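You operate a simulated robot arm through the tools that you are given. There is no shell and no other tool. Be economical: measure what you need, move in short steps, check, and stop when the job is done.

You are at the controls of a simulated robot arm. One attempt, no reset.

TASK
Open the gate, push the white cell to the green lane's stop, add the teal cell and shut the gate.
Fine: the teal cell stands in the green lane between the white cell and the gate. Set down upright: what you pick out.

Only the result counts: the job must be done as asked and must still hold three seconds after the hand-in. Knocking over, shifting, dropping, spilling or breaking anything else fails it.

THE ROBOT
A 6-joint arm with a two-finger parallel gripper, fixed in place. Base frame: the origin is at the foot of the arm, x ahead of it, y to its left, z up. Units: mm, degrees, N and s.
With the tool pointing down near the work surface it reaches from about 240 to 640 mm from the base axis. Its first joint turns from -66.0 to 66.0 degrees. Payload 2.7 kg.
The tool frame sits at the grasp point between the pads (the TCP): z along the fingers, y along the line on which they close. The tips reach 23 mm beyond it. Largest opening 94 mm; finger width 38, thickness 10; the body of the gripper, 54 by 96 mm, starts 39 mm behind the TCP.
Orientation is that of the tool frame in the base frame, as [roll, pitch, yaw] about the fixed x, y, z axes, in that order (R = Rz(yaw) Ry(pitch) Rx(roll)). With the fingers straight down and closing along the base's y, the tool's x points along the base's -x, its y along +y and its z along -z.

THE INTERFACE
- The arm moves only by the tool jog_arm. Its argument "increments" is a list that holds one entry, the list of rows, each a list of 7 numbers: the shift along the tool's x, y, z in units of 25 mm (1.0 is 25 mm), then the turn, a rotation vector about the tool's x, y, z in units of 8 degrees (1.0 is 8 degrees), then the finger opening in cm, from 0 to 9.4. In form: [[[dx, dy, dz, ax, ay, az, jaw], ...]]. A call has 1 to 20 rows; each row shifts and turns the commanded pose from where the row before left it, along the tool's axes as they then stand. A call with a number of a shift or a turn outside -1 to 1 is refused whole. Rows are played at 5 a second. More than 50 mm and 8.6 degrees between two rows, or a gripper value outside its range, and nothing of the call is played. Where a pose cannot be reached the arm comes as near as it can. A force on the tool above 70 N (or 10 N above the force at the start of the call, whichever is more), or a blocked arm, ends the call early, and 0.2 s more pass. Each finger travels about 45 mm/s and halts on what it meets, pressing with about 34 N; the grip force reading is that of the motor and also rises with nothing between the fingers. The clock runs only during rows and for 0.2 s after the last one: add rows that do not move to give the fingers time. The reply holds the time, the measured pose of the TCP, the force on the tool along the base axes, the opening and the grip force, in the units named above and with some noise, with the torque about the TCP (base axes, N m) and any sound that the robot's microphone picked up, and new pictures: "views" is both (left out), scene, wrist or none.
- Cameras (640 x 400 px; columns grow to the right, rows downward): "scene" is fixed at [69.3, -433.5, 1393]; the picture's right is [0.80, -0.60, 0.00], its down [-0.41, -0.54, -0.74] and it looks along [0.44, 0.59, -0.68] (base axes); focal length 297 px, centre (320, 200). "wrist" rides on the gripper at [87, 16, -74] in the tool frame; the picture's right is [-0.18, 0.98, 0.00], its down [-0.58, -0.11, -0.81] and it looks along [-0.79, -0.15, 0.59] (tool axes); focal length 243 px, centre (320, 200). There is no depth. A picture from a camera that has moved, and an enlarged one, comes with that camera's place and axes in the base frame and with its lens.
- inspect(camera, box): a new picture of the part [left, top, right, bottom] of that camera's present view, enlarged. The clock stands still meanwhile.
- close_job(): hands the job in; it is judged then, once.

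Work in short steps. Places have to be worked out from the pictures, the camera data and where the tool is seen: move nearer, look again, correct. Check each grasp and each placing, and mend what went wrong. You have 120 turns and 200 pictures in all, those below and enlarged ones among them. Open the gripper and draw the arm clear of the work before you hand the job in, unless the task says otherwise; then end with one line.

The tools are called after "Call:" by a JSON object that holds its "api" and its "payload". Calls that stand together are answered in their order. jog_arm: Moves the arm, as the interface text tells. Its arguments: {"type":"object","properties":{"increments":{"type":"array"},"views":{"type":"string","enum":["both","scene","wrist","none"]}},"required":["increments"]} The other tools are called the same way: inspect (camera, box) takes an enlarged picture of a part of a camera's view; close_job () hands the job in.

At the start:

```text
t: 0.0
tool_pos: [341.4, -117.4, 1086.1]
orientation: [-179.9, 0.0, -180.0]
contact_force: [-0.3, -0.2, -0.1]
torque: [-0.01, 0.0, -0.03]
finger_gap: 94.2
finger_force: 0.0
```

scene: 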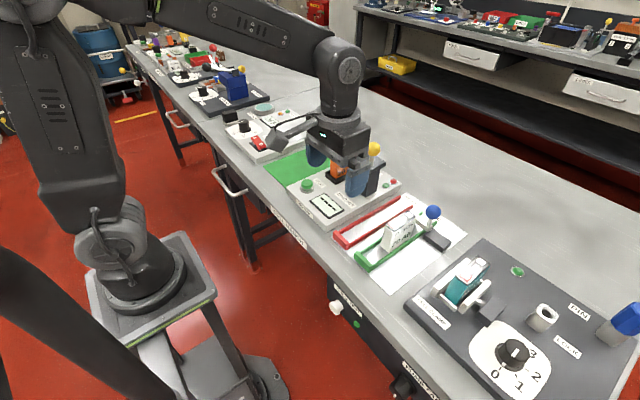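
wrist: 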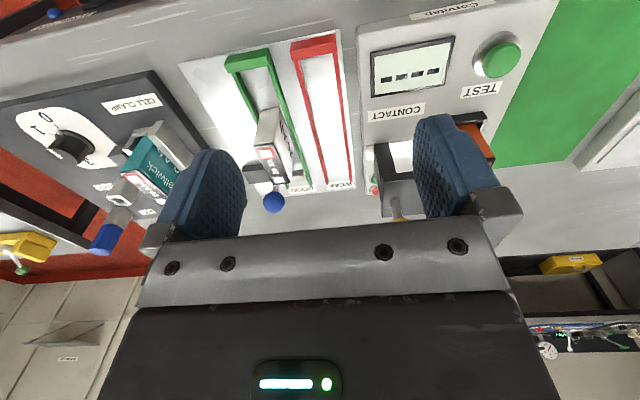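

I'll look closely at the lanes, gate and clamp in both views first.

Call:
{"api": "inspect", "payload": {"camera": "scene", "box": [320, 170, 480, 270]}}

Call:
{"api": "inspect", "payload": {"camera": "scene", "box": [400, 230, 640, 380]}}

Call:
{"api": "inspect", "payload": {"camera": "wrist", "box": [0, 20, 360, 245]}}

```text
4.00 times, centred on (400, 220) of scene
camera zoom: at [69.3, -433.5, 1393.0], right [0.8, -0.6, 0.0], down [-0.41, -0.54, -0.74], along [0.44, 0.59, -0.68], focal length 1189 px, centre (0, 120)
```

zoom: 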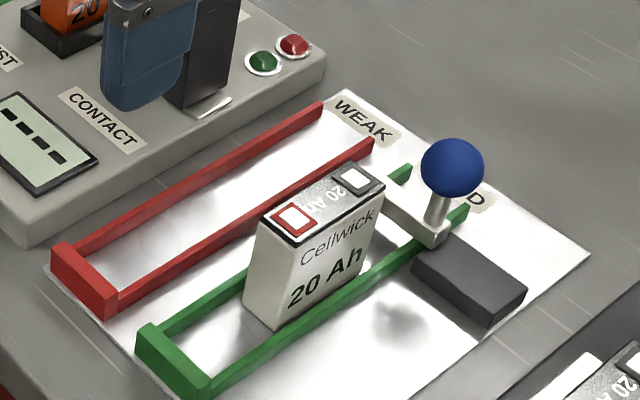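

```text
2.67 times, centred on (520, 305) of scene
camera zoom: at [69.3, -433.5, 1393.0], right [0.8, -0.6, 0.0], down [-0.41, -0.54, -0.74], along [0.44, 0.59, -0.68], focal length 793 px, centre (-213, -80)
```

zoom: 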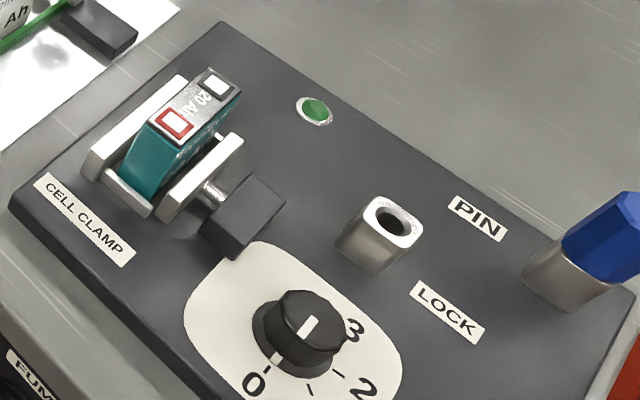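

```text
1.78 times, centred on (180, 132) of wrist
camera zoom: at [255.6, -102.9, 1161.7], right [0.18, 0.98, 0.0], down [0.58, -0.11, 0.81], along [0.79, -0.15, -0.59], focal length 431 px, centre (569, 320)
```

zoom: 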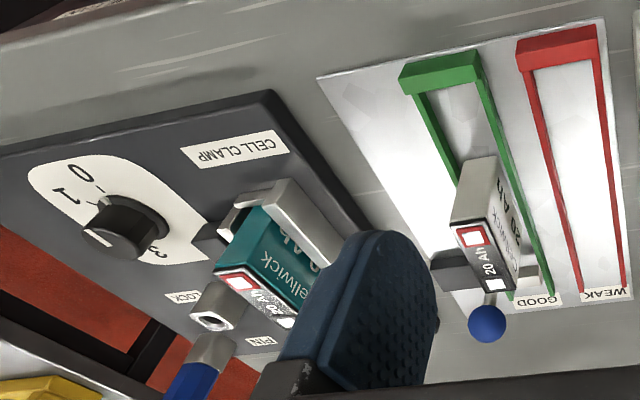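

The gate ball is at roughly (523,-221,953) and the teal cell's clamp near (467,-348), with the knob near (408,-470). I'm moving the hand, high up, over the clamp for a better look.

Call:
{"api": "jog_arm", "payload": {"increments": [[[-0.236, -0.93, 0.144, 0, 0, 0, 9.4], [-0.236, -0.93, 0.144, 0, 0, 0, 9.4], [-0.236, -0.93, 0.144, 0, 0, 0, 9.4], [-0.236, -0.93, 0.144, 0, 0, 0, 9.4], [-0.236, -0.93, 0.144, 0, 0, 0, 9.4], [-0.236, -0.93, 0.144, 0, 0, 0, 9.4], [-0.236, -0.93, 0.144, 0, 0, 0, 9.4], [-0.236, -0.93, 0.144, 0, 0, 0, 9.4], [-0.236, -0.93, 0.144, 0, 0, 0, 9.4], [-0.236, -0.93, 0.144, 0, 0, 0, 9.4], [0, 0, 0, 0, 0, 0, 9.4]]]}}

```text
t: 2.4
tool_pos: [399.3, -350.1, 1049.7]
orientation: [180.0, 0.0, -180.0]
contact_force: [-0.5, -0.4, 0.0]
torque: [-0.01, 0.02, 0.02]
finger_gap: 93.7
finger_force: 0.1
camera wrist: at [315.0, -335.3, 1125.9], right [0.18, 0.98, 0.0], down [0.58, -0.11, 0.81], along [0.79, -0.15, -0.59], focal length 243 px, centre (320, 200)
```

scene: 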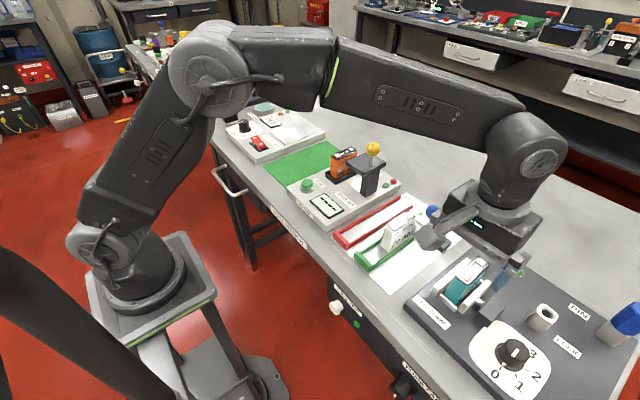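
wrist: 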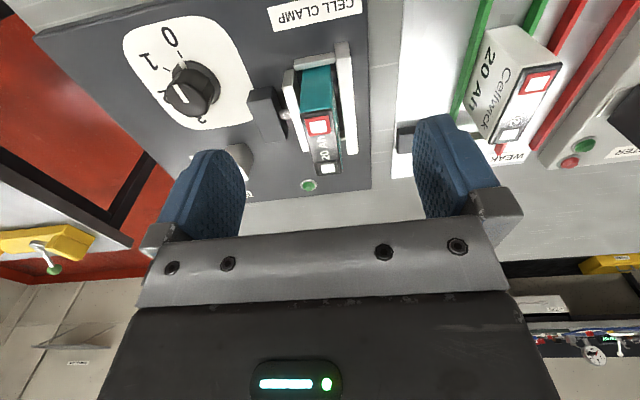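

Call:
{"api": "inspect", "payload": {"camera": "wrist", "box": [120, 0, 280, 140]}}

Call:
{"api": "inspect", "payload": {"camera": "wrist", "box": [230, 20, 390, 200]}}

Call:
{"api": "inspect", "payload": {"camera": "scene", "box": [400, 250, 560, 400]}}

```text
2.86 times, centred on (200, 70) of wrist
camera zoom: at [315.0, -335.3, 1125.9], right [0.18, 0.98, 0.0], down [0.58, -0.11, 0.81], along [0.79, -0.15, -0.59], focal length 693 px, centre (663, 571)
```

zoom: 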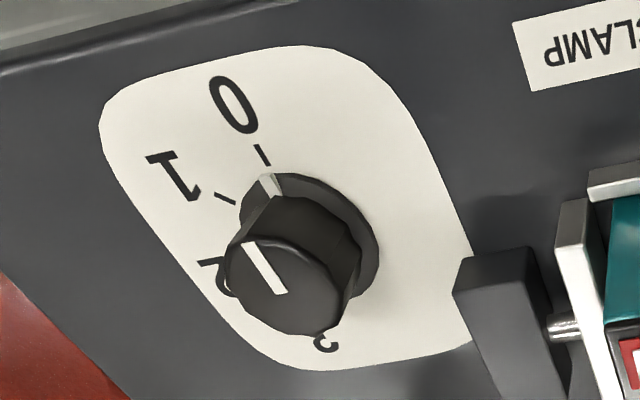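

```text
2.22 times, centred on (310, 110) of wrist
camera zoom: at [315.0, -335.3, 1125.9], right [0.18, 0.98, 0.0], down [0.58, -0.11, 0.81], along [0.79, -0.15, -0.59], focal length 539 px, centre (342, 400)
```

zoom: 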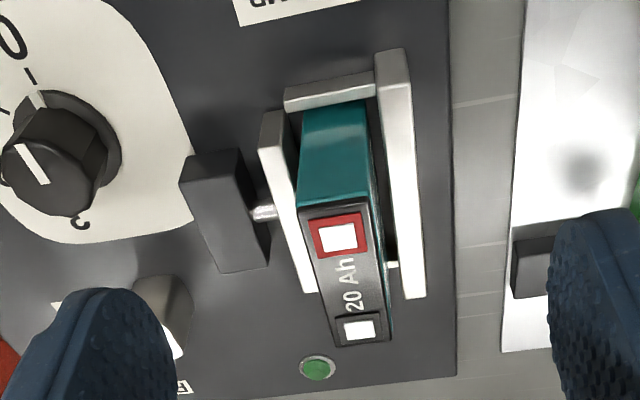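

```text
2.67 times, centred on (480, 325) of scene
camera zoom: at [69.3, -433.5, 1393.0], right [0.8, -0.6, 0.0], down [-0.41, -0.54, -0.74], along [0.44, 0.59, -0.68], focal length 793 px, centre (-107, -133)
```

zoom: 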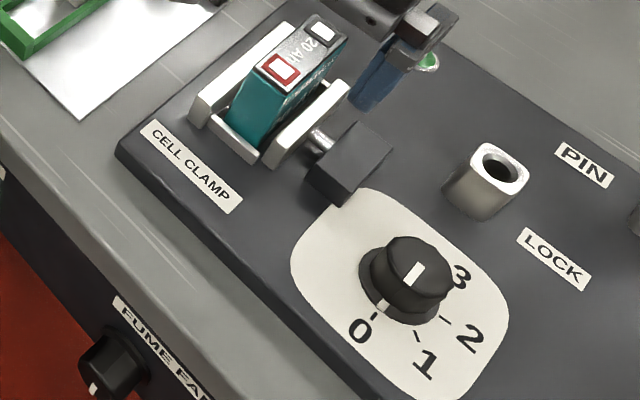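

The knob is at 0 and the cell appears to stand loosely in the clamp: about 62×23 mm, top z≈980, centre ≈(441,-357). Next I'll look at the lane and gate from closer.

Call:
{"api": "jog_arm", "payload": {"increments": [[[-0.12, 0.857, 0.114, 0, 0, 0, 9.4], [-0.12, 0.857, 0.114, 0, 0, 0, 9.4], [-0.12, 0.857, 0.114, 0, 0, 0, 9.4], [-0.12, 0.857, 0.114, 0, 0, 0, 9.4], [-0.12, 0.857, 0.114, 0, 0, 0, 9.4], [-0.12, 0.857, 0.114, 0, 0, 0, 9.4], [-0.12, 0.857, 0.114, 0, 0, 0, 9.4], [0, 0, 0, 0, 0, 0, 9.4]]], "views": "none"}}

Call:
{"api": "inspect", "payload": {"camera": "wrist", "box": [160, 0, 480, 200]}}

Call:
{"api": "inspect", "payload": {"camera": "scene", "box": [320, 170, 480, 300]}}

```text
t: 4.2
tool_pos: [420.9, -201.2, 1029.9]
orientation: [-180.0, 0.0, -180.0]
contact_force: [0.8, 0.0, -0.2]
torque: [-0.01, -0.01, -0.01]
finger_gap: 94.2
finger_force: 0.0
```

```text
2.00 times, centred on (320, 100) of wrist
camera zoom: at [335.6, -185.3, 1105.8], right [0.18, 0.98, 0.0], down [0.58, -0.11, 0.81], along [0.79, -0.15, -0.59], focal length 485 px, centre (320, 400)
```

zoom: 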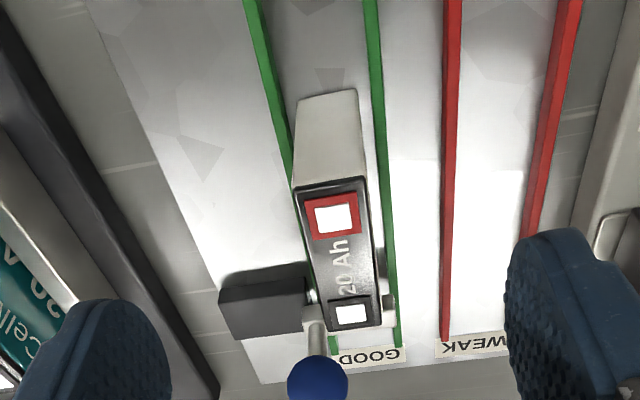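

```text
3.08 times, centred on (400, 235) of scene
camera zoom: at [69.3, -433.5, 1393.0], right [0.8, -0.6, 0.0], down [-0.41, -0.54, -0.74], along [0.44, 0.59, -0.68], focal length 914 px, centre (74, 92)
```

zoom: 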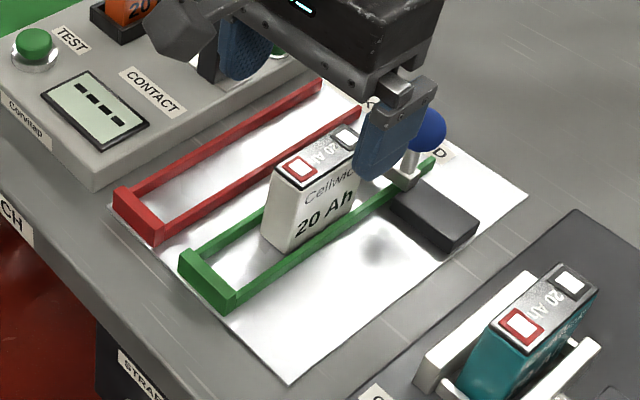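

The gate seems to be a bar crossing the lane with a dark housing on the −y side. I'll move forward to see how it is built.

Call:
{"api": "jog_arm", "payload": {"increments": [[[-0.8, 0.1, 0, 0, 0, 0, 9.4], [-0.8, 0.1, 0, 0, 0, 0, 9.4], [-0.8, 0.1, 0, 0, 0, 0, 9.4], [0, 0, 0, 0, 0, 0, 9.4]]], "views": "none"}}

Call:
{"api": "inspect", "payload": {"camera": "wrist", "box": [210, 0, 410, 160]}}

Call:
{"api": "inspect", "payload": {"camera": "scene", "box": [400, 190, 480, 250]}}

```text
t: 5.2
tool_pos: [480.3, -193.0, 1030.3]
orientation: [-180.0, -0.1, -180.0]
contact_force: [0.1, -0.2, -0.2]
torque: [-0.04, 0.0, -0.02]
finger_gap: 94.1
finger_force: 0.0
```

```text
2.50 times, centred on (310, 80) of wrist
camera zoom: at [395.3, -177.8, 1106.2], right [0.18, 0.98, 0.0], down [0.58, -0.11, 0.81], along [0.79, -0.15, -0.59], focal length 606 px, centre (345, 500)
```

zoom: 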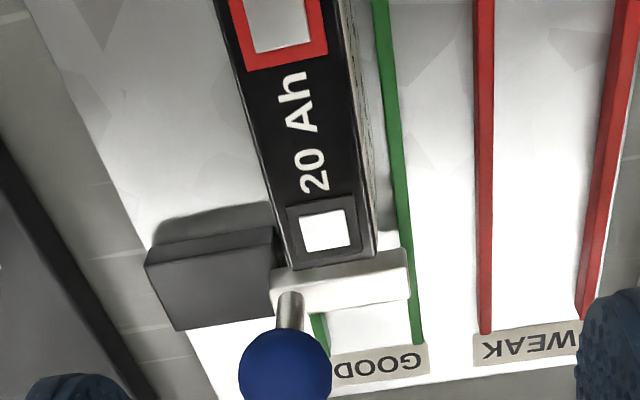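

```text
6.67 times, centred on (440, 220) of scene
camera zoom: at [69.3, -433.5, 1393.0], right [0.8, -0.6, 0.0], down [-0.41, -0.54, -0.74], along [0.44, 0.59, -0.68], focal length 1982 px, centre (-480, 67)
```

zoom: 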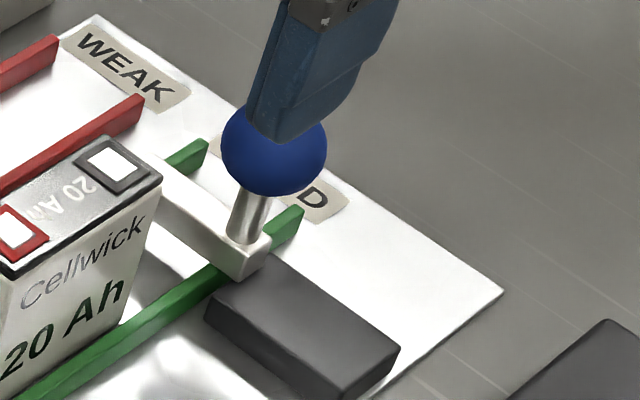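

The gate bar has the ball stem at its −y end and should slide −y over the dark housing; ball ≈(523.5,-221.6,953), 33 mm wide. I position the hand above the ball.

Call:
{"api": "jog_arm", "payload": {"increments": [[[-0.866, -0.572, 0, 0, 0, 0, 8], [-0.866, -0.572, 0, 0, 0, 0, 7], [0, 0, 0.6, 0, 0, 0, 7], [0, 0, 0.6, 0, 0, 0, 7], [0, 0, 0, 0, 0, 0, 7]]]}}

```text
t: 6.4
tool_pos: [524.3, -222.5, 1000.3]
orientation: [-180.0, 0.0, -180.0]
contact_force: [0.1, -0.1, 1.0]
torque: [-0.03, -0.02, 0.0]
finger_gap: 70.0
finger_force: 0.0
camera wrist: at [439.0, -206.6, 1075.6], right [0.18, 0.98, 0.0], down [0.58, -0.11, 0.81], along [0.79, -0.15, -0.59], focal length 243 px, centre (320, 200)
```

scene: 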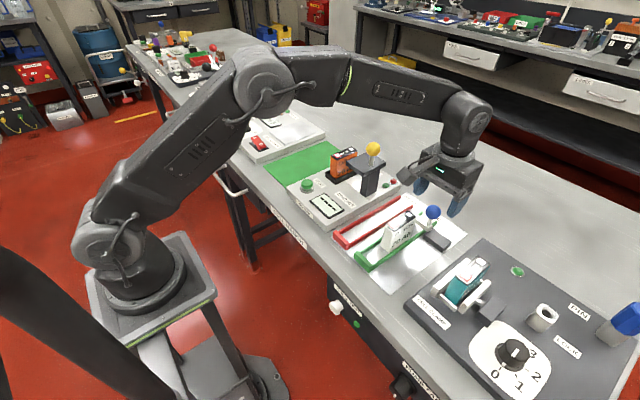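
wrist: 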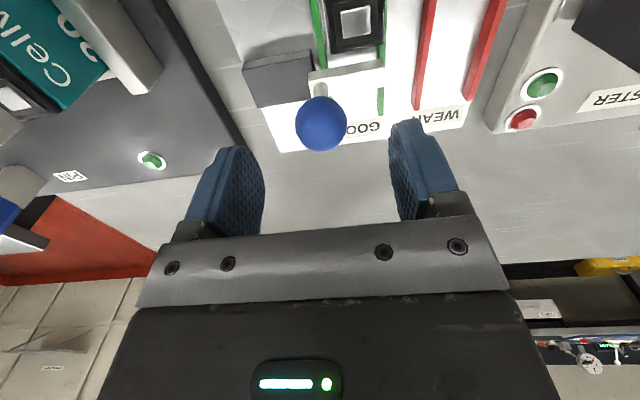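

The ball sits right under the hand at (526,-222). I go down around it and close.

Call:
{"api": "jog_arm", "payload": {"increments": [[[0, 0, 0.6, 0, 0, 0, 7], [0, 0, 0.6, 0, 0, 0, 7], [-0.06, 0, 0.6, 0, 0, 0, 7], [0, 0, 0, 0, 0, 0, 7], [0, 0, 0, 0, 0, 0, 5], [0, 0, 0, 0, 0, 0, 3.5], [0, 0, 0, 0, 0, 0, 2.5], [0, 0, 0, 0, 0, 0, 2.5]]]}}

```text
t: 8.2
tool_pos: [525.7, -222.6, 955.2]
orientation: [180.0, 0.0, 179.9]
contact_force: [0.8, -2.4, -1.6]
torque: [-0.06, -0.08, -0.01]
finger_gap: 31.5
finger_force: 44.9
camera wrist: at [440.6, -206.6, 1030.5], right [0.18, 0.98, 0.0], down [0.58, -0.11, 0.81], along [0.79, -0.15, -0.59], focal length 243 px, centre (320, 200)
```

scene: 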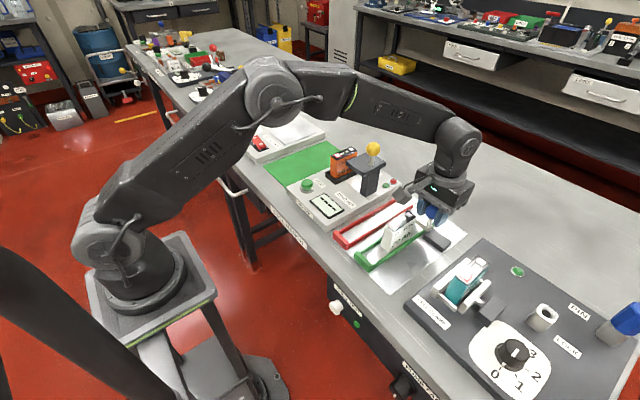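
wrist: 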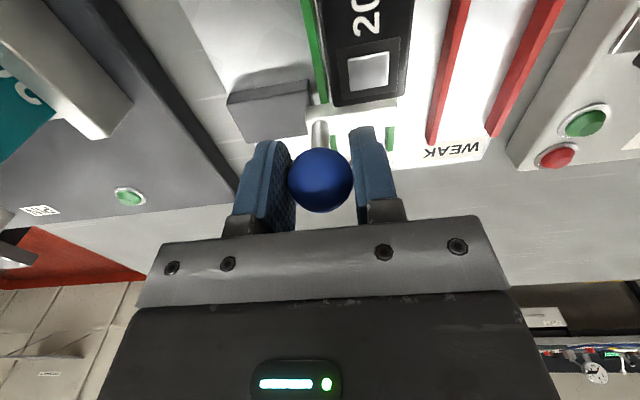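

The ball is gripped at 31.5 mm. I make a small test pull toward −y and watch the force.

Call:
{"api": "jog_arm", "payload": {"increments": [[[0, -0.2, 0, 0, 0, 0, 2.5], [0, -0.2, 0, 0, 0, 0, 2.5], [0, -0.2, 0, 0, 0, 0, 2.5]]], "views": "wrist"}}

```text
t: 9.0
tool_pos: [525.3, -236.6, 956.3]
orientation: [180.0, 0.0, 180.0]
contact_force: [0.0, 0.8, -0.3]
torque: [0.3, 0.21, 0.01]
finger_gap: 31.5
finger_force: 45.1
camera wrist: at [440.6, -221.4, 1030.6], right [0.18, 0.98, 0.0], down [0.58, -0.11, 0.81], along [0.79, -0.15, -0.59], focal length 243 px, centre (320, 200)
```

wrist: 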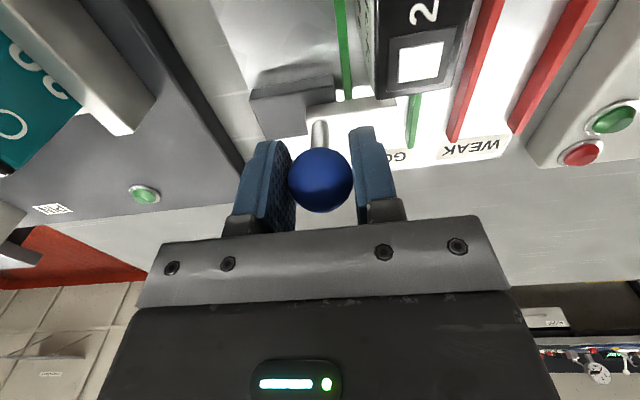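

It slides −y freely. I continue opening until it stops.

Call:
{"api": "jog_arm", "payload": {"increments": [[[0, -0.24, 0, 0, 0, 0, 2.5], [0, -0.24, 0, 0, 0, 0, 2.5], [0, -0.24, 0, 0, 0, 0, 2.5], [0, -0.24, 0, 0, 0, 0, 2.5], [0, -0.24, 0, 0, 0, 0, 2.5]]], "views": "wrist"}}

Call:
{"api": "inspect", "payload": {"camera": "scene", "box": [380, 180, 480, 260]}}

```text
t: 10.2
tool_pos: [525.8, -267.2, 955.2]
orientation: [-179.9, 0.1, -180.0]
contact_force: [4.5, -0.9, -2.5]
torque: [-0.08, 0.09, 0.12]
finger_gap: 31.4
finger_force: 44.5
camera wrist: at [440.5, -251.4, 1030.4], right [0.18, 0.98, 0.0], down [0.58, -0.11, 0.81], along [0.79, -0.15, -0.59], focal length 243 px, centre (320, 200)
```

wrist: 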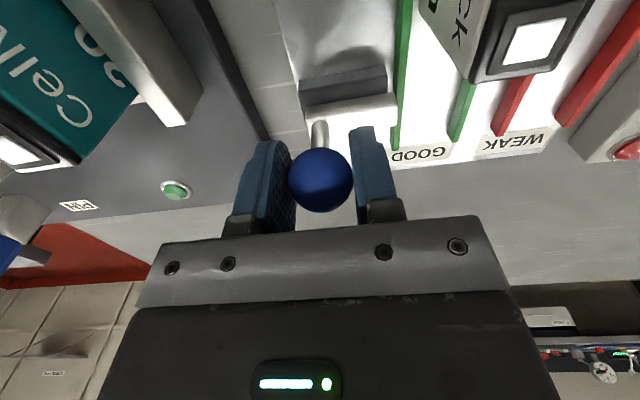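

```text
5.00 times, centred on (430, 220) of scene
camera zoom: at [69.5, -433.5, 1392.9], right [0.8, -0.6, 0.0], down [-0.41, -0.54, -0.74], along [0.44, 0.59, -0.68], focal length 1486 px, centre (-230, 100)
```

zoom: 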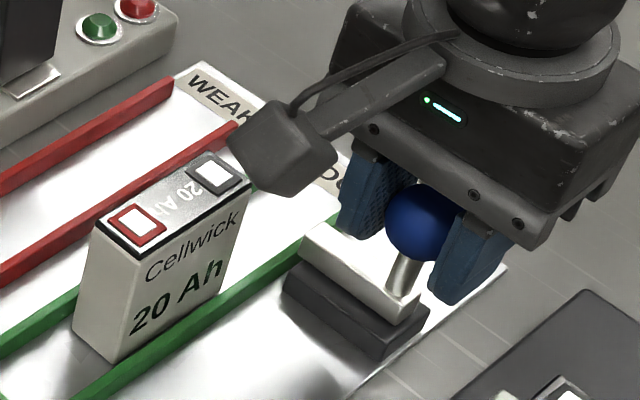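

The bar is nearly out of the lane; I keep going gently to its end.

Call:
{"api": "jog_arm", "payload": {"increments": [[[0, -0.12, 0, 0, 0, 0, 2.5], [0, -0.12, 0, 0, 0, 0, 2.5], [0, -0.12, 0, 0, 0, 0, 2.5], [0, -0.12, 0, 0, 0, 0, 2.5]]], "views": "wrist"}}

```text
t: 11.2
tool_pos: [525.6, -268.3, 954.6]
orientation: [179.1, -0.4, -179.5]
contact_force: [-27.0, 58.4, 15.4]
torque: [0.28, -0.54, 0.39]
finger_gap: 31.4
finger_force: 44.9
camera wrist: at [441.4, -255.0, 1031.2], right [0.18, 0.98, 0.01], down [0.59, -0.12, 0.8], along [0.79, -0.13, -0.6], focal length 243 px, centre (320, 200)
```

wrist: 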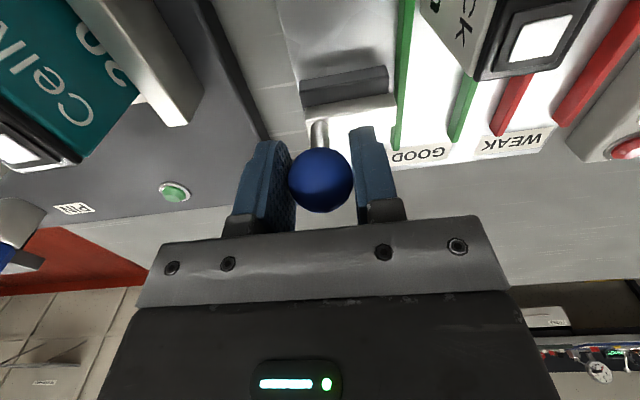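

The gate is at its open end stop (58 N). I relax the command, release the ball and rise.

Call:
{"api": "jog_arm", "payload": {"increments": [[[0, 0.48, 0, 0, 0, 0, 2.5], [0, 0, 0, 0, 0, 0, 3.5], [0, 0, 0, 0, 0, 0, 5], [0, 0, 0, 0, 0, 0, 6], [0, 0, 0, 0, 0, 0, 6], [0, 0, -0.8, 0, 0, 0, 6], [0, 0, -0.8, 0, 0, 0, 6], [0, 0, -0.8, 0, 0, 0, 4], [0.3, 0.5, 0, 0, 0, 0, 2], [0.3, 1, 0, 0, 0, 0, 0], [0.3, 1, 0, 0, 0, 0, 0], [0.3, 0.3, 0, 0, 0, 0, 0]]]}}

Call:
{"api": "inspect", "payload": {"camera": "scene", "box": [320, 180, 480, 280]}}

```text
t: 13.8
tool_pos: [494.4, -195.5, 1013.8]
orientation: [-180.0, 0.1, 180.0]
contact_force: [-0.5, 0.2, -0.8]
torque: [0.02, 0.0, -0.02]
finger_gap: 0.0
finger_force: 34.0
camera wrist: at [410.3, -181.0, 1089.7], right [0.18, 0.98, 0.0], down [0.58, -0.11, 0.81], along [0.79, -0.15, -0.59], focal length 243 px, centre (320, 200)
```

scene: 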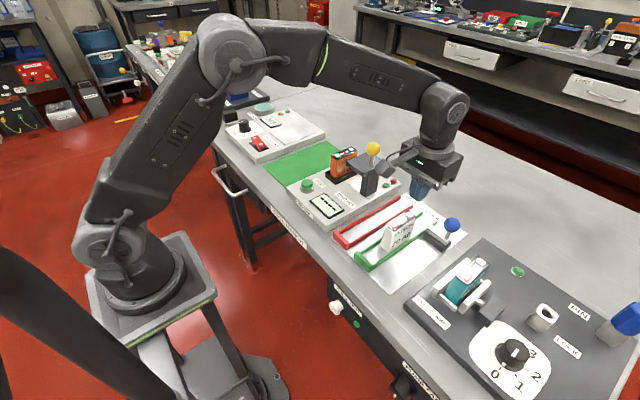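
wrist: 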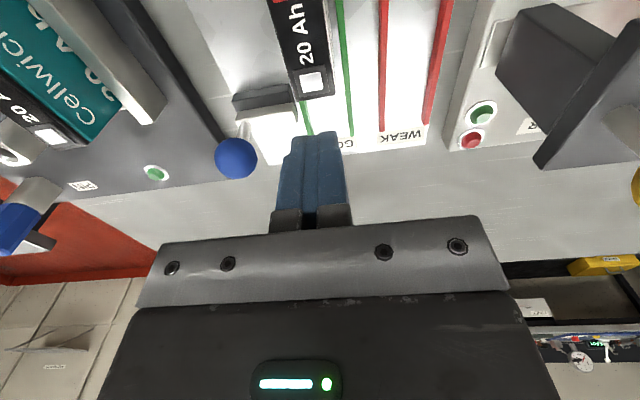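

```text
4.00 times, centred on (400, 230) of scene
camera zoom: at [69.3, -433.5, 1393.0], right [0.8, -0.6, 0.0], down [-0.41, -0.54, -0.74], along [0.44, 0.59, -0.68], focal length 1189 px, centre (0, 80)
```

zoom: 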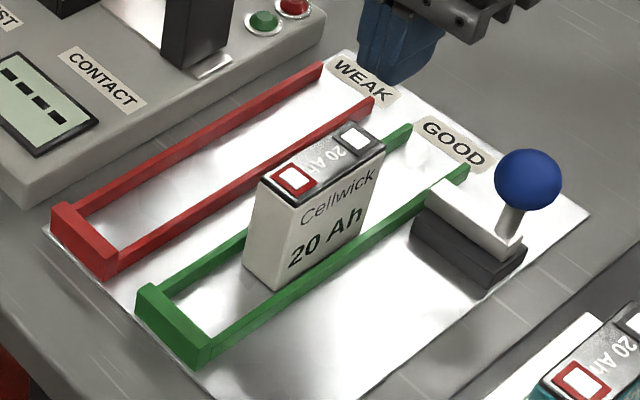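

The gate is open and the lane is clear. White cell: centre y≈-198, far face x≈486, top ≈957. I lower the closed fingers behind it (x=515), tips above the rails.

Call:
{"api": "jog_arm", "payload": {"increments": [[[-0.824, -0.1, 0, 0, 0, 0, 0], [0, 0, 0.79, 0, 0, 0, 0], [0, 0, 0.79, 0, 0, 0, 0], [0, 0, 0.79, 0, 0, 0, 0], [0, 0, 0.79, 0, 0, 0, 0], [0, 0, 0, 0, 0, 0, 0]]]}}

Call:
{"api": "inspect", "payload": {"camera": "scene", "box": [380, 180, 480, 260]}}

```text
t: 15.2
tool_pos: [516.8, -198.4, 935.4]
orientation: [-180.0, 0.0, -179.9]
contact_force: [0.3, 0.1, 0.7]
torque: [-0.01, 0.0, -0.01]
finger_gap: 0.1
finger_force: 34.3
camera wrist: at [431.1, -183.6, 1010.6], right [0.18, 0.98, 0.0], down [0.58, -0.11, 0.81], along [0.79, -0.15, -0.59], focal length 243 px, centre (320, 200)
```

scene: 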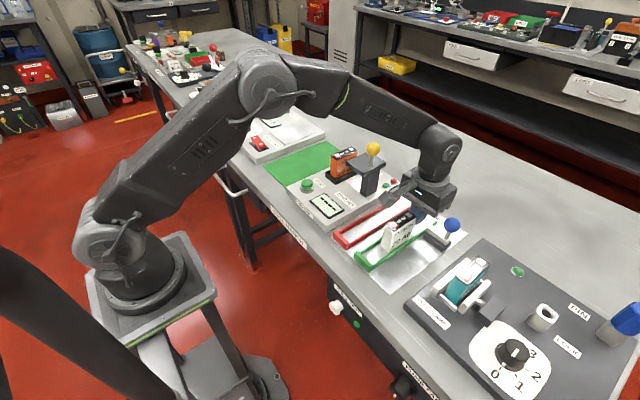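
wrist: 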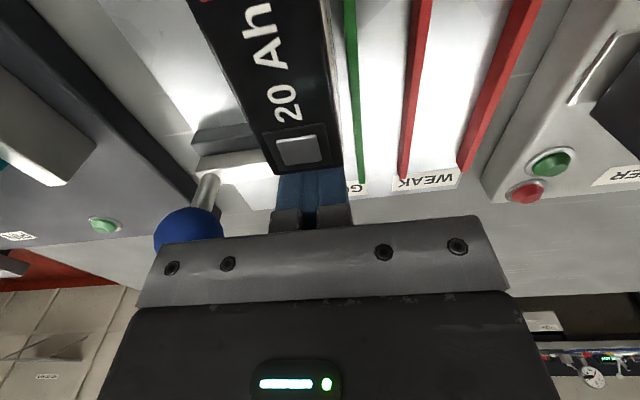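

```text
5.00 times, centred on (430, 220) of scene
camera zoom: at [69.3, -433.5, 1393.0], right [0.8, -0.6, 0.0], down [-0.41, -0.54, -0.74], along [0.44, 0.59, -0.68], focal length 1486 px, centre (-230, 100)
```

zoom: 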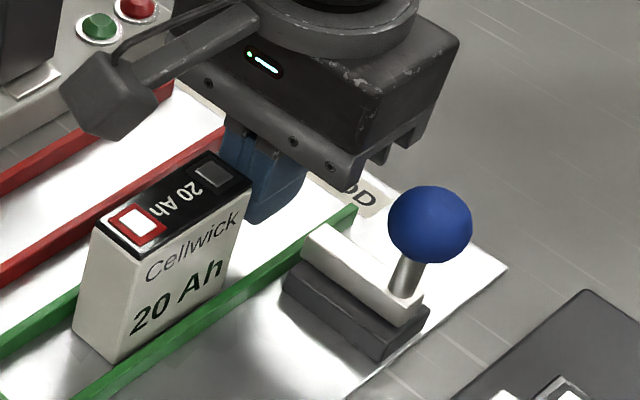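

The fingers are behind the cell with the body clear of its top. I push −x in 5 mm steps.

Call:
{"api": "jog_arm", "payload": {"increments": [[[0.2, 0, 0, 0, 0, 0, 0], [0.2, 0, 0, 0, 0, 0, 0], [0.2, 0, 0, 0, 0, 0, 0], [0.2, 0, 0, 0, 0, 0, 0], [0.2, 0, 0, 0, 0, 0, 0], [0.2, 0, 0, 0, 0, 0, 0], [0.2, 0, 0, 0, 0, 0, 0]]]}}

Call:
{"api": "inspect", "payload": {"camera": "scene", "box": [340, 180, 460, 280]}}

```text
t: 16.8
tool_pos: [481.2, -199.4, 935.1]
orientation: [-179.9, 0.1, 180.0]
contact_force: [0.9, -0.7, 0.3]
torque: [0.03, -0.01, -0.01]
finger_gap: 0.1
finger_force: 33.2
camera wrist: at [395.9, -184.0, 1011.2], right [0.18, 0.98, 0.0], down [0.58, -0.11, 0.81], along [0.79, -0.15, -0.59], focal length 243 px, centre (320, 200)
```

scene: 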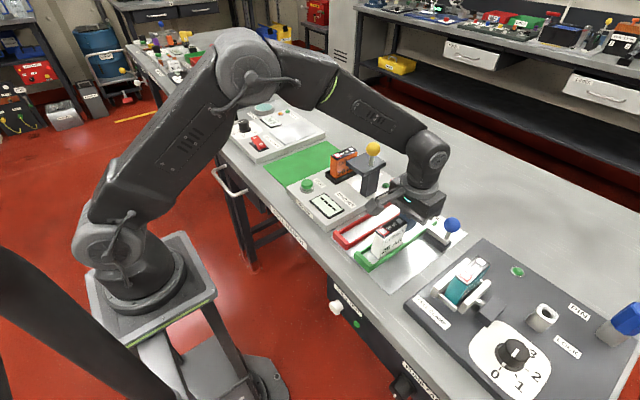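
wrist: 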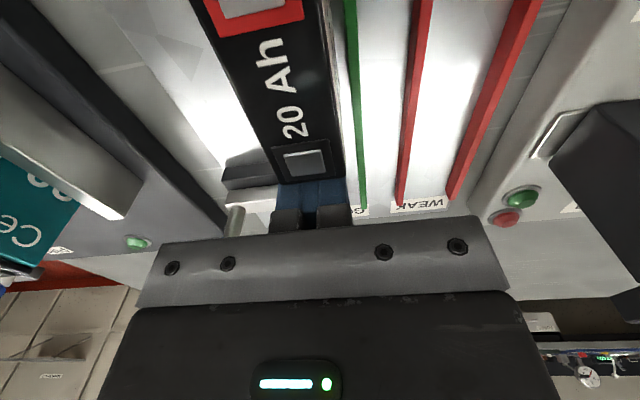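

```text
4.00 times, centred on (400, 230) of scene
camera zoom: at [69.3, -433.5, 1393.0], right [0.8, -0.6, 0.0], down [-0.41, -0.54, -0.74], along [0.44, 0.59, -0.68], focal length 1189 px, centre (0, 80)
```

zoom: 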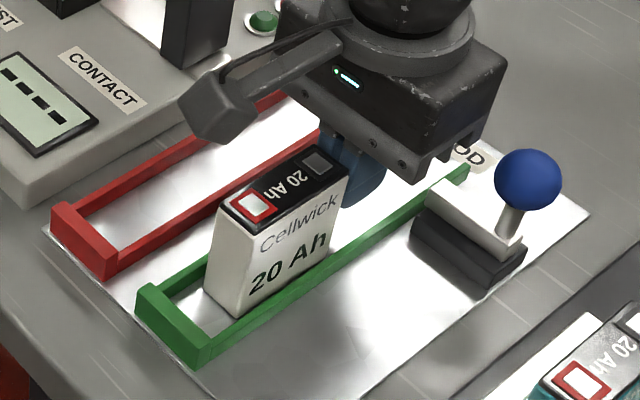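

The cell is sliding upright. I continue, with finer steps near the stop.

Call:
{"api": "jog_arm", "payload": {"increments": [[[0.2, 0, 0, 0, 0, 0, 0], [0.2, 0, 0, 0, 0, 0, 0], [0.2, 0, 0, 0, 0, 0, 0], [0.2, 0, 0, 0, 0, 0, 0], [0.1, 0, 0, 0, 0, 0, 0], [0.1, 0, 0, 0, 0, 0, 0], [0.1, 0, 0, 0, 0, 0, 0]]], "views": "none"}}

Call:
{"api": "inspect", "payload": {"camera": "scene", "box": [340, 180, 460, 280]}}

```text
t: 18.4
tool_pos: [454.0, -199.6, 935.6]
orientation: [-180.0, 0.2, -180.0]
contact_force: [1.5, 0.0, 0.2]
torque: [-0.02, 0.02, 0.01]
finger_gap: 0.0
finger_force: 33.7
```

```text
4.00 times, centred on (400, 230) of scene
camera zoom: at [69.3, -433.5, 1393.0], right [0.8, -0.6, 0.0], down [-0.41, -0.54, -0.74], along [0.44, 0.59, -0.68], focal length 1189 px, centre (0, 80)
```

zoom: 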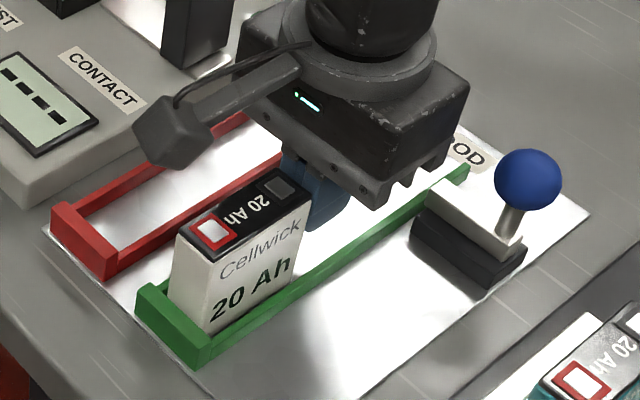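

Nearly at the stop, a few mm to go. I creep until the force rises.

Call:
{"api": "jog_arm", "payload": {"increments": [[[0.08, 0, 0, 0, 0, 0, 0], [0.08, 0, 0, 0, 0, 0, 0], [0.08, 0, 0, 0, 0, 0, 0], [0, 0, 0, 0, 0, 0, 0]]], "views": "none"}}

Call:
{"api": "inspect", "payload": {"camera": "scene", "box": [340, 200, 420, 280]}}

```text
t: 19.4
tool_pos: [451.1, -199.5, 937.2]
orientation: [-179.9, 0.6, -179.9]
contact_force: [24.1, 0.5, 9.7]
torque: [0.0, 0.13, -0.06]
finger_gap: 0.1
finger_force: 34.3
```

```text
5.00 times, centred on (380, 240) of scene
camera zoom: at [69.8, -433.4, 1393.0], right [0.8, -0.6, 0.0], down [-0.41, -0.54, -0.74], along [0.44, 0.59, -0.68], focal length 1486 px, centre (20, 0)
```

zoom: 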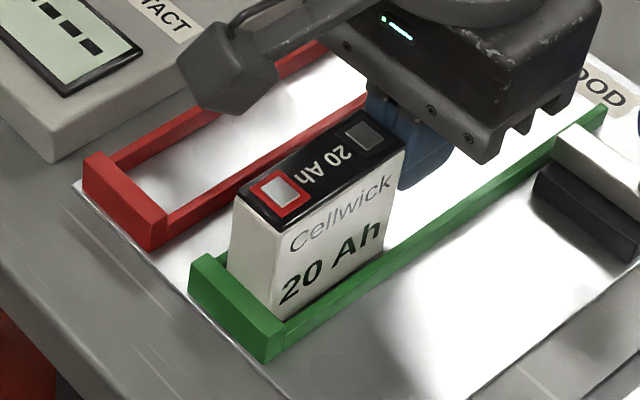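

The white cell is seated against the stop (24 N). I back off, rise and travel to above the teal cell.

Call:
{"api": "jog_arm", "payload": {"increments": [[[-0.4, 0, 0, 0, 0, 0, 0], [-0.8, 0, 0, 0, 0, 0, 0], [0, 0, -0.8, 0, 0, 0, 0], [0, 0, -0.8, 0, 0, 0, 0], [0, 0, -0.8, 0, 0, 0, 1], [0, 0, -0.8, 0, 0, 0, 3], [0.2, -0.9, -0.2, 0, 0, 0, 4], [0.2, -0.9, 0, 0, 0, 0, 5], [0.2, -0.9, 0, 0, 0, 0, 6], [0.25, -0.9, 0, 0, 0, 0, 6], [0.25, -0.9, 0, 0, 0, 0, 6], [0.25, -0.9, 0, 0, 0, 0, 6], [0.25, -0.9, 0, 0, 0, 0, 6], [0, 0, 0, 0, 0, 0, 6]]]}}

Call:
{"api": "inspect", "payload": {"camera": "scene", "box": [340, 180, 460, 280]}}

```text
t: 22.4
tool_pos: [437.0, -356.7, 1020.0]
orientation: [180.0, 0.0, 180.0]
contact_force: [-0.8, 1.0, -0.4]
torque: [0.0, -0.02, 0.0]
finger_gap: 60.2
finger_force: 0.0
camera wrist: at [352.6, -341.2, 1096.1], right [0.18, 0.98, 0.0], down [0.58, -0.11, 0.81], along [0.79, -0.15, -0.59], focal length 243 px, centre (320, 200)
```

scene: 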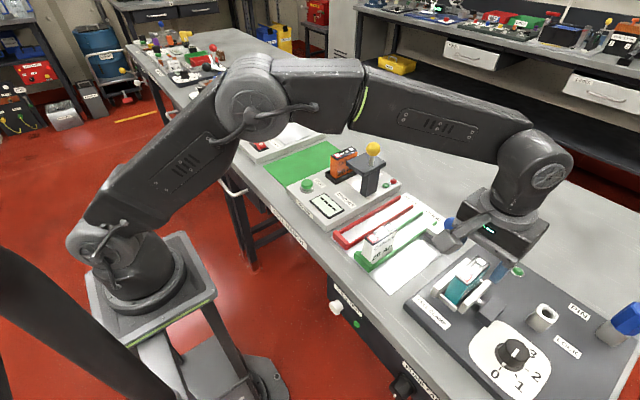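
wrist: 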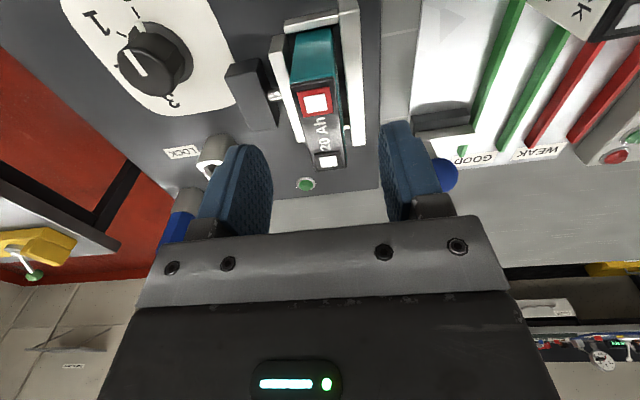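

```text
4.00 times, centred on (400, 230) of scene
camera zoom: at [69.3, -433.5, 1393.0], right [0.8, -0.6, 0.0], down [-0.41, -0.54, -0.74], along [0.44, 0.59, -0.68], focal length 1189 px, centre (0, 80)
```

zoom: 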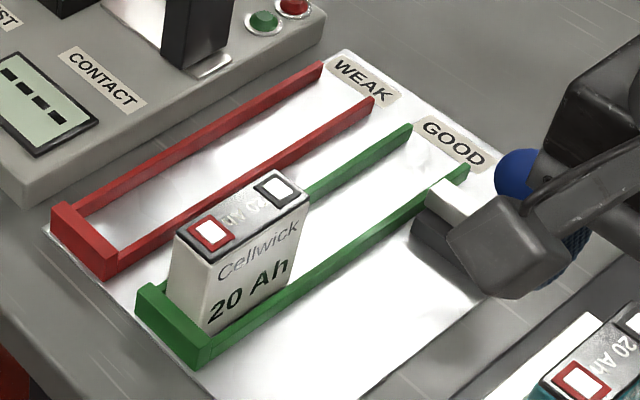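

Call:
{"api": "inspect", "payload": {"camera": "wrist", "box": [220, 0, 400, 200]}}

Call:
{"api": "inspect", "payload": {"camera": "scene", "box": [420, 240, 520, 320]}}

```text
2.00 times, centred on (310, 100) of wrist
camera zoom: at [352.6, -341.2, 1096.1], right [0.18, 0.98, 0.0], down [0.58, -0.11, 0.81], along [0.79, -0.15, -0.59], focal length 485 px, centre (340, 400)
```

zoom: 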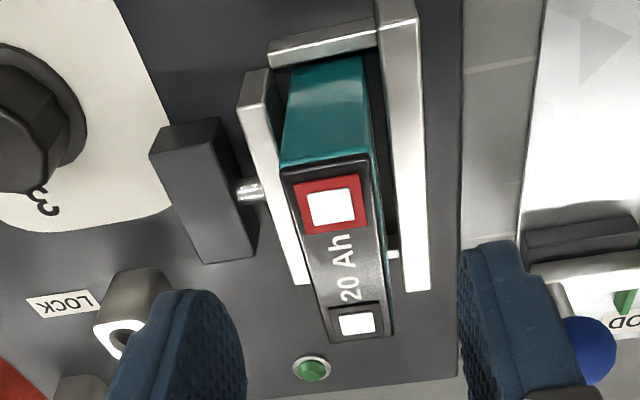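

```text
5.00 times, centred on (470, 280) of scene
camera zoom: at [69.3, -433.5, 1393.0], right [0.8, -0.6, 0.0], down [-0.41, -0.54, -0.74], along [0.44, 0.59, -0.68], focal length 1486 px, centre (-430, -200)
```

zoom: 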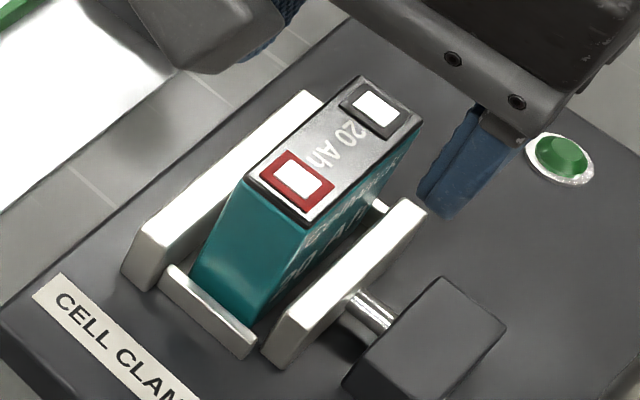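

The cell is loose in the clamp with gaps on both sides, centre ≈(444,-357), top ≈980, jaw tops ≈935. I descend to z=970 and close.

Call:
{"api": "jog_arm", "payload": {"increments": [[[-0.28, 0, 0.5, 0, 0, 0, 6], [0, 0, 0.5, 0, 0, 0, 6], [0, 0, 0.5, 0, 0, 0, 6], [0, 0, 0.5, 0, 0, 0, 6], [0, 0, 0, 0, 0, 0, 6], [0, 0, 0, 0, 0, 0, 4.5], [0, 0, 0, 0, 0, 0, 3.5], [0, 0, 0, 0, 0, 0, 2.5], [0, 0, 0, 0, 0, 0, 1.5], [0, 0, 0, 0, 0, 0, 1.5]]]}}

Call:
{"api": "inspect", "payload": {"camera": "scene", "box": [420, 240, 520, 320]}}

```text
t: 24.6
tool_pos: [445.1, -357.6, 971.0]
orientation: [180.0, 0.0, -180.0]
contact_force: [1.1, -0.3, -0.2]
torque: [-0.02, -0.07, -0.02]
finger_gap: 25.8
finger_force: 33.7
camera wrist: at [359.8, -341.2, 1047.0], right [0.18, 0.98, 0.0], down [0.58, -0.11, 0.81], along [0.79, -0.15, -0.59], focal length 243 px, centre (320, 200)
```

scene: 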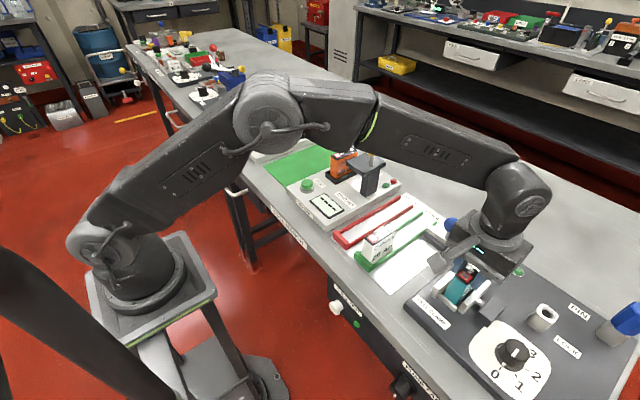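
wrist: 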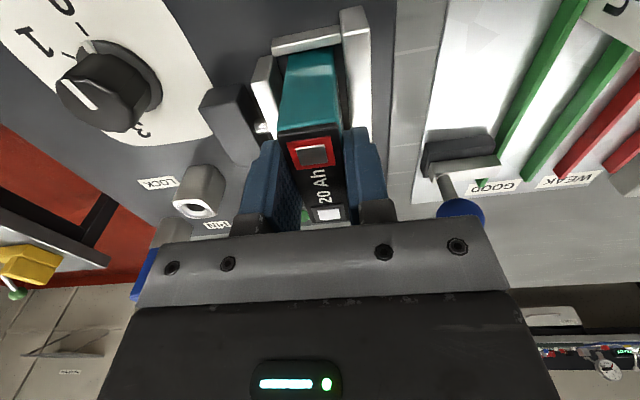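

```text
5.00 times, centred on (470, 280) of scene
camera zoom: at [69.3, -433.5, 1393.0], right [0.8, -0.6, 0.0], down [-0.41, -0.54, -0.74], along [0.44, 0.59, -0.68], focal length 1486 px, centre (-430, -200)
```

zoom: 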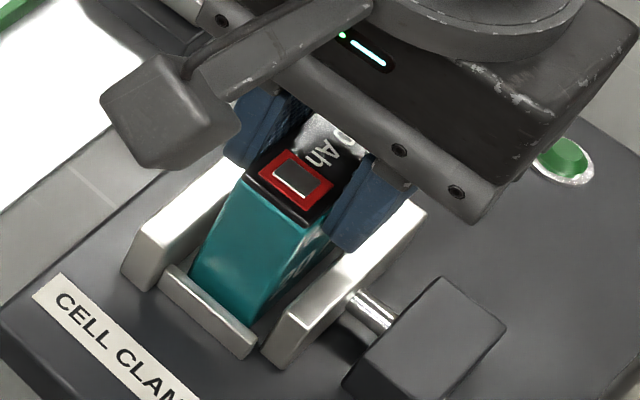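

The cell is gripped at 25.8 mm with no side force. I lift a little first to check it comes free.

Call:
{"api": "jog_arm", "payload": {"increments": [[[0, 0, -0.2, 0, 0, 0, 1.5], [0, 0, -0.2, 0, 0, 0, 1.5], [0, 0, -0.2, 0, 0, 0, 1.5]]]}}

```text
t: 25.4
tool_pos: [445.0, -356.9, 985.6]
orientation: [-179.9, 0.0, 179.8]
contact_force: [-0.5, -0.6, -2.8]
torque: [-0.01, -0.01, 0.03]
finger_gap: 25.2
finger_force: 34.0
camera wrist: at [359.9, -341.2, 1061.3], right [0.18, 0.98, 0.0], down [0.58, -0.11, 0.81], along [0.79, -0.15, -0.59], focal length 243 px, centre (320, 200)
```

scene: 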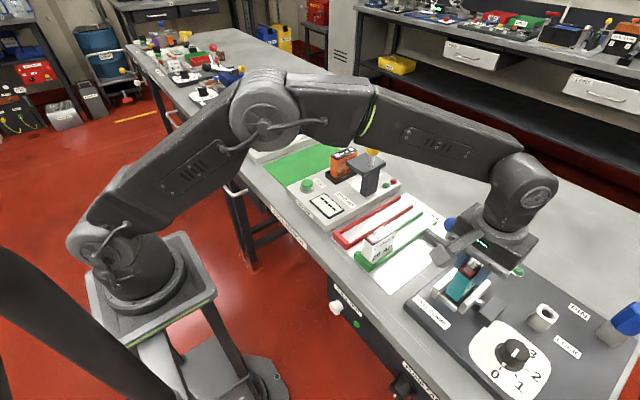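
wrist: 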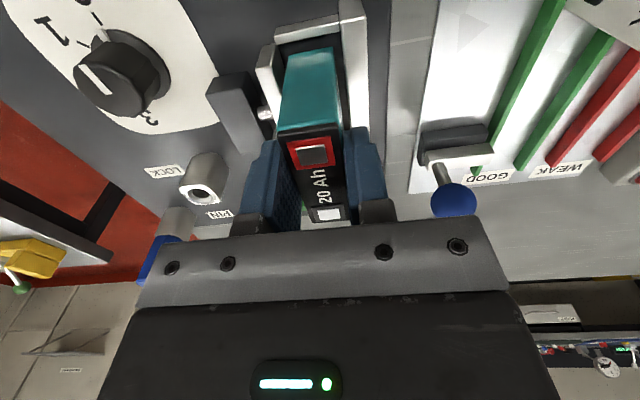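

It comes free with about 2.5 N of weight. I lift to 1075 and carry it over the lane slot at about (472,-198).

Call:
{"api": "jog_arm", "payload": {"increments": [[[0, 0, -0.72, 0, 0, 0, 1.5], [0, 0, -0.72, 0, 0, 0, 1.5], [0, 0, -0.72, 0, 0, 0, 1.5], [0, 0, -0.72, 0, 0, 0, 1.5], [0, 0, -0.72, 0, 0, 0, 1.5], [-0.135, 0.79, 0, 0, 0, 0, 1.5], [-0.135, 0.79, 0, 0, 0, 0, 1.5], [-0.135, 0.79, 0, 0, 0, 0, 1.5], [-0.135, 0.79, 0, 0, 0, 0, 1.5], [-0.135, 0.79, 0, 0, 0, 0, 1.5], [-0.135, 0.79, 0, 0, 0, 0, 1.5], [-0.135, 0.79, 0, 0, 0, 0, 1.5], [-0.135, 0.79, 0, 0, 0, 0, 1.5], [0, 0, 0, 0, 0, 0, 1.5]]]}}

Call:
{"api": "inspect", "payload": {"camera": "scene", "box": [320, 150, 480, 270]}}

Call:
{"api": "inspect", "payload": {"camera": "wrist", "box": [220, 0, 400, 220]}}

```text
t: 28.4
tool_pos: [472.3, -197.5, 1076.3]
orientation: [179.9, 0.1, 179.9]
contact_force: [0.5, 0.6, -2.0]
torque: [0.01, 0.02, -0.01]
finger_gap: 25.8
finger_force: 33.9
camera wrist: at [387.3, -181.7, 1151.2], right [0.18, 0.98, 0.0], down [0.58, -0.11, 0.81], along [0.79, -0.15, -0.59], focal length 243 px, centre (320, 200)
```

scene: 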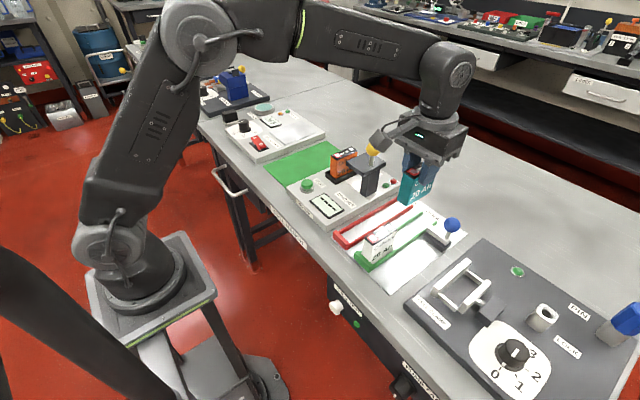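
wrist: 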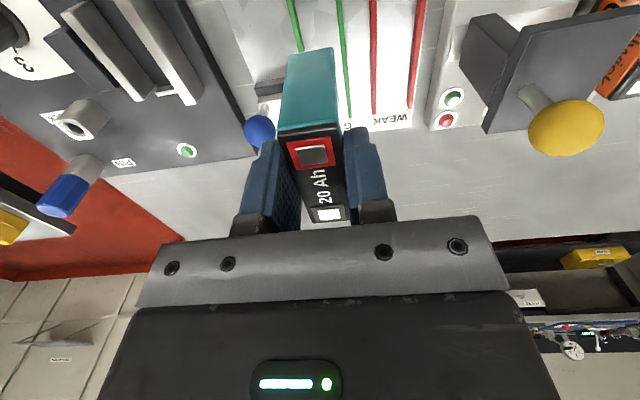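

```text
3.33 times, centred on (400, 210) of scene
camera zoom: at [69.4, -433.5, 1393.0], right [0.8, -0.6, 0.0], down [-0.41, -0.54, -0.74], along [0.44, 0.59, -0.68], focal length 991 px, centre (53, 167)
```

zoom: 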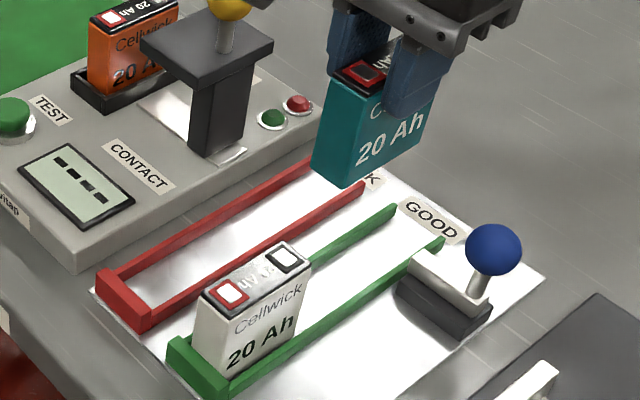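

```text
1.82 times, centred on (310, 110) of wrist
camera zoom: at [387.3, -181.7, 1151.2], right [0.18, 0.98, 0.0], down [0.58, -0.11, 0.81], along [0.79, -0.15, -0.59], focal length 441 px, centre (338, 364)
```

zoom: 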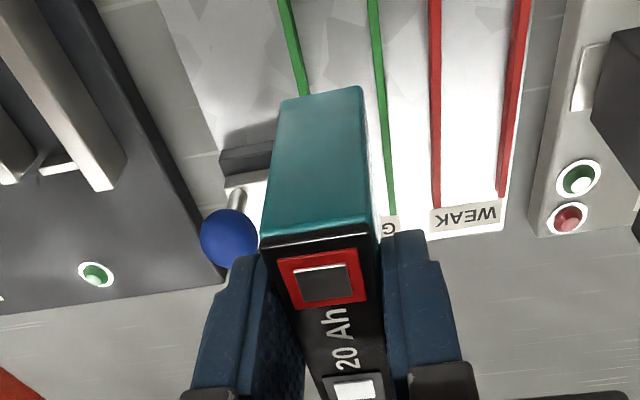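

The teal cell hangs over the slot; the rails' centreline is y≈-199 with about 34 mm between them. I shift −1.5 mm and descend to 968 for a look.

Call:
{"api": "jog_arm", "payload": {"increments": [[[0, -0.06, 0.72, 0, 0, 0, 1.5], [0, 0, 0.72, 0, 0, 0, 1.5], [0, 0, 0.72, 0, 0, 0, 1.5], [0, 0, 0.72, 0, 0, 0, 1.5], [0, 0, 0.72, 0, 0, 0, 1.5], [0, 0, 0.72, 0, 0, 0, 1.5], [0, 0, 0, 0, 0, 0, 1.5]]], "views": "wrist"}}

Call:
{"api": "inspect", "payload": {"camera": "scene", "box": [350, 180, 470, 270]}}

```text
t: 30.0
tool_pos: [472.3, -198.9, 966.2]
orientation: [-179.9, 0.0, 180.0]
contact_force: [0.2, 0.1, -2.7]
torque: [0.0, -0.01, -0.01]
finger_gap: 25.8
finger_force: 33.9
camera wrist: at [386.6, -183.8, 1042.4], right [0.18, 0.98, 0.0], down [0.58, -0.11, 0.81], along [0.79, -0.15, -0.59], focal length 243 px, centre (320, 200)
```

wrist: 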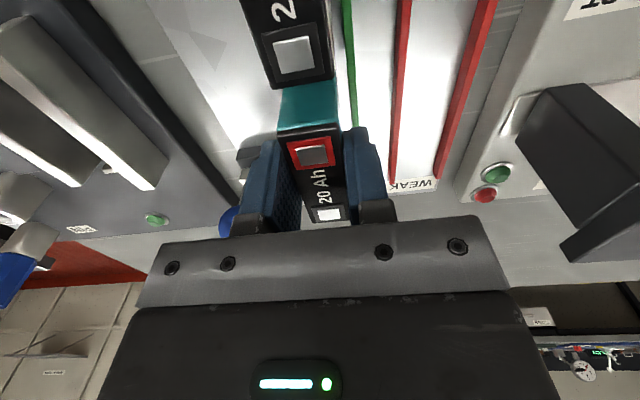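

```text
4.44 times, centred on (410, 225) of scene
camera zoom: at [69.3, -433.5, 1393.0], right [0.8, -0.6, 0.0], down [-0.41, -0.54, -0.74], along [0.44, 0.59, -0.68], focal length 1321 px, centre (-80, 89)
```

zoom: 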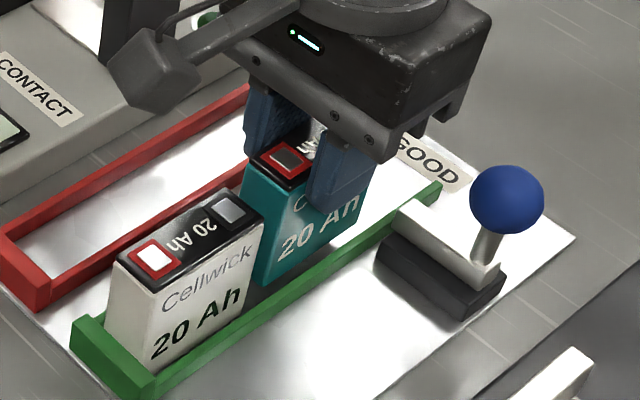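

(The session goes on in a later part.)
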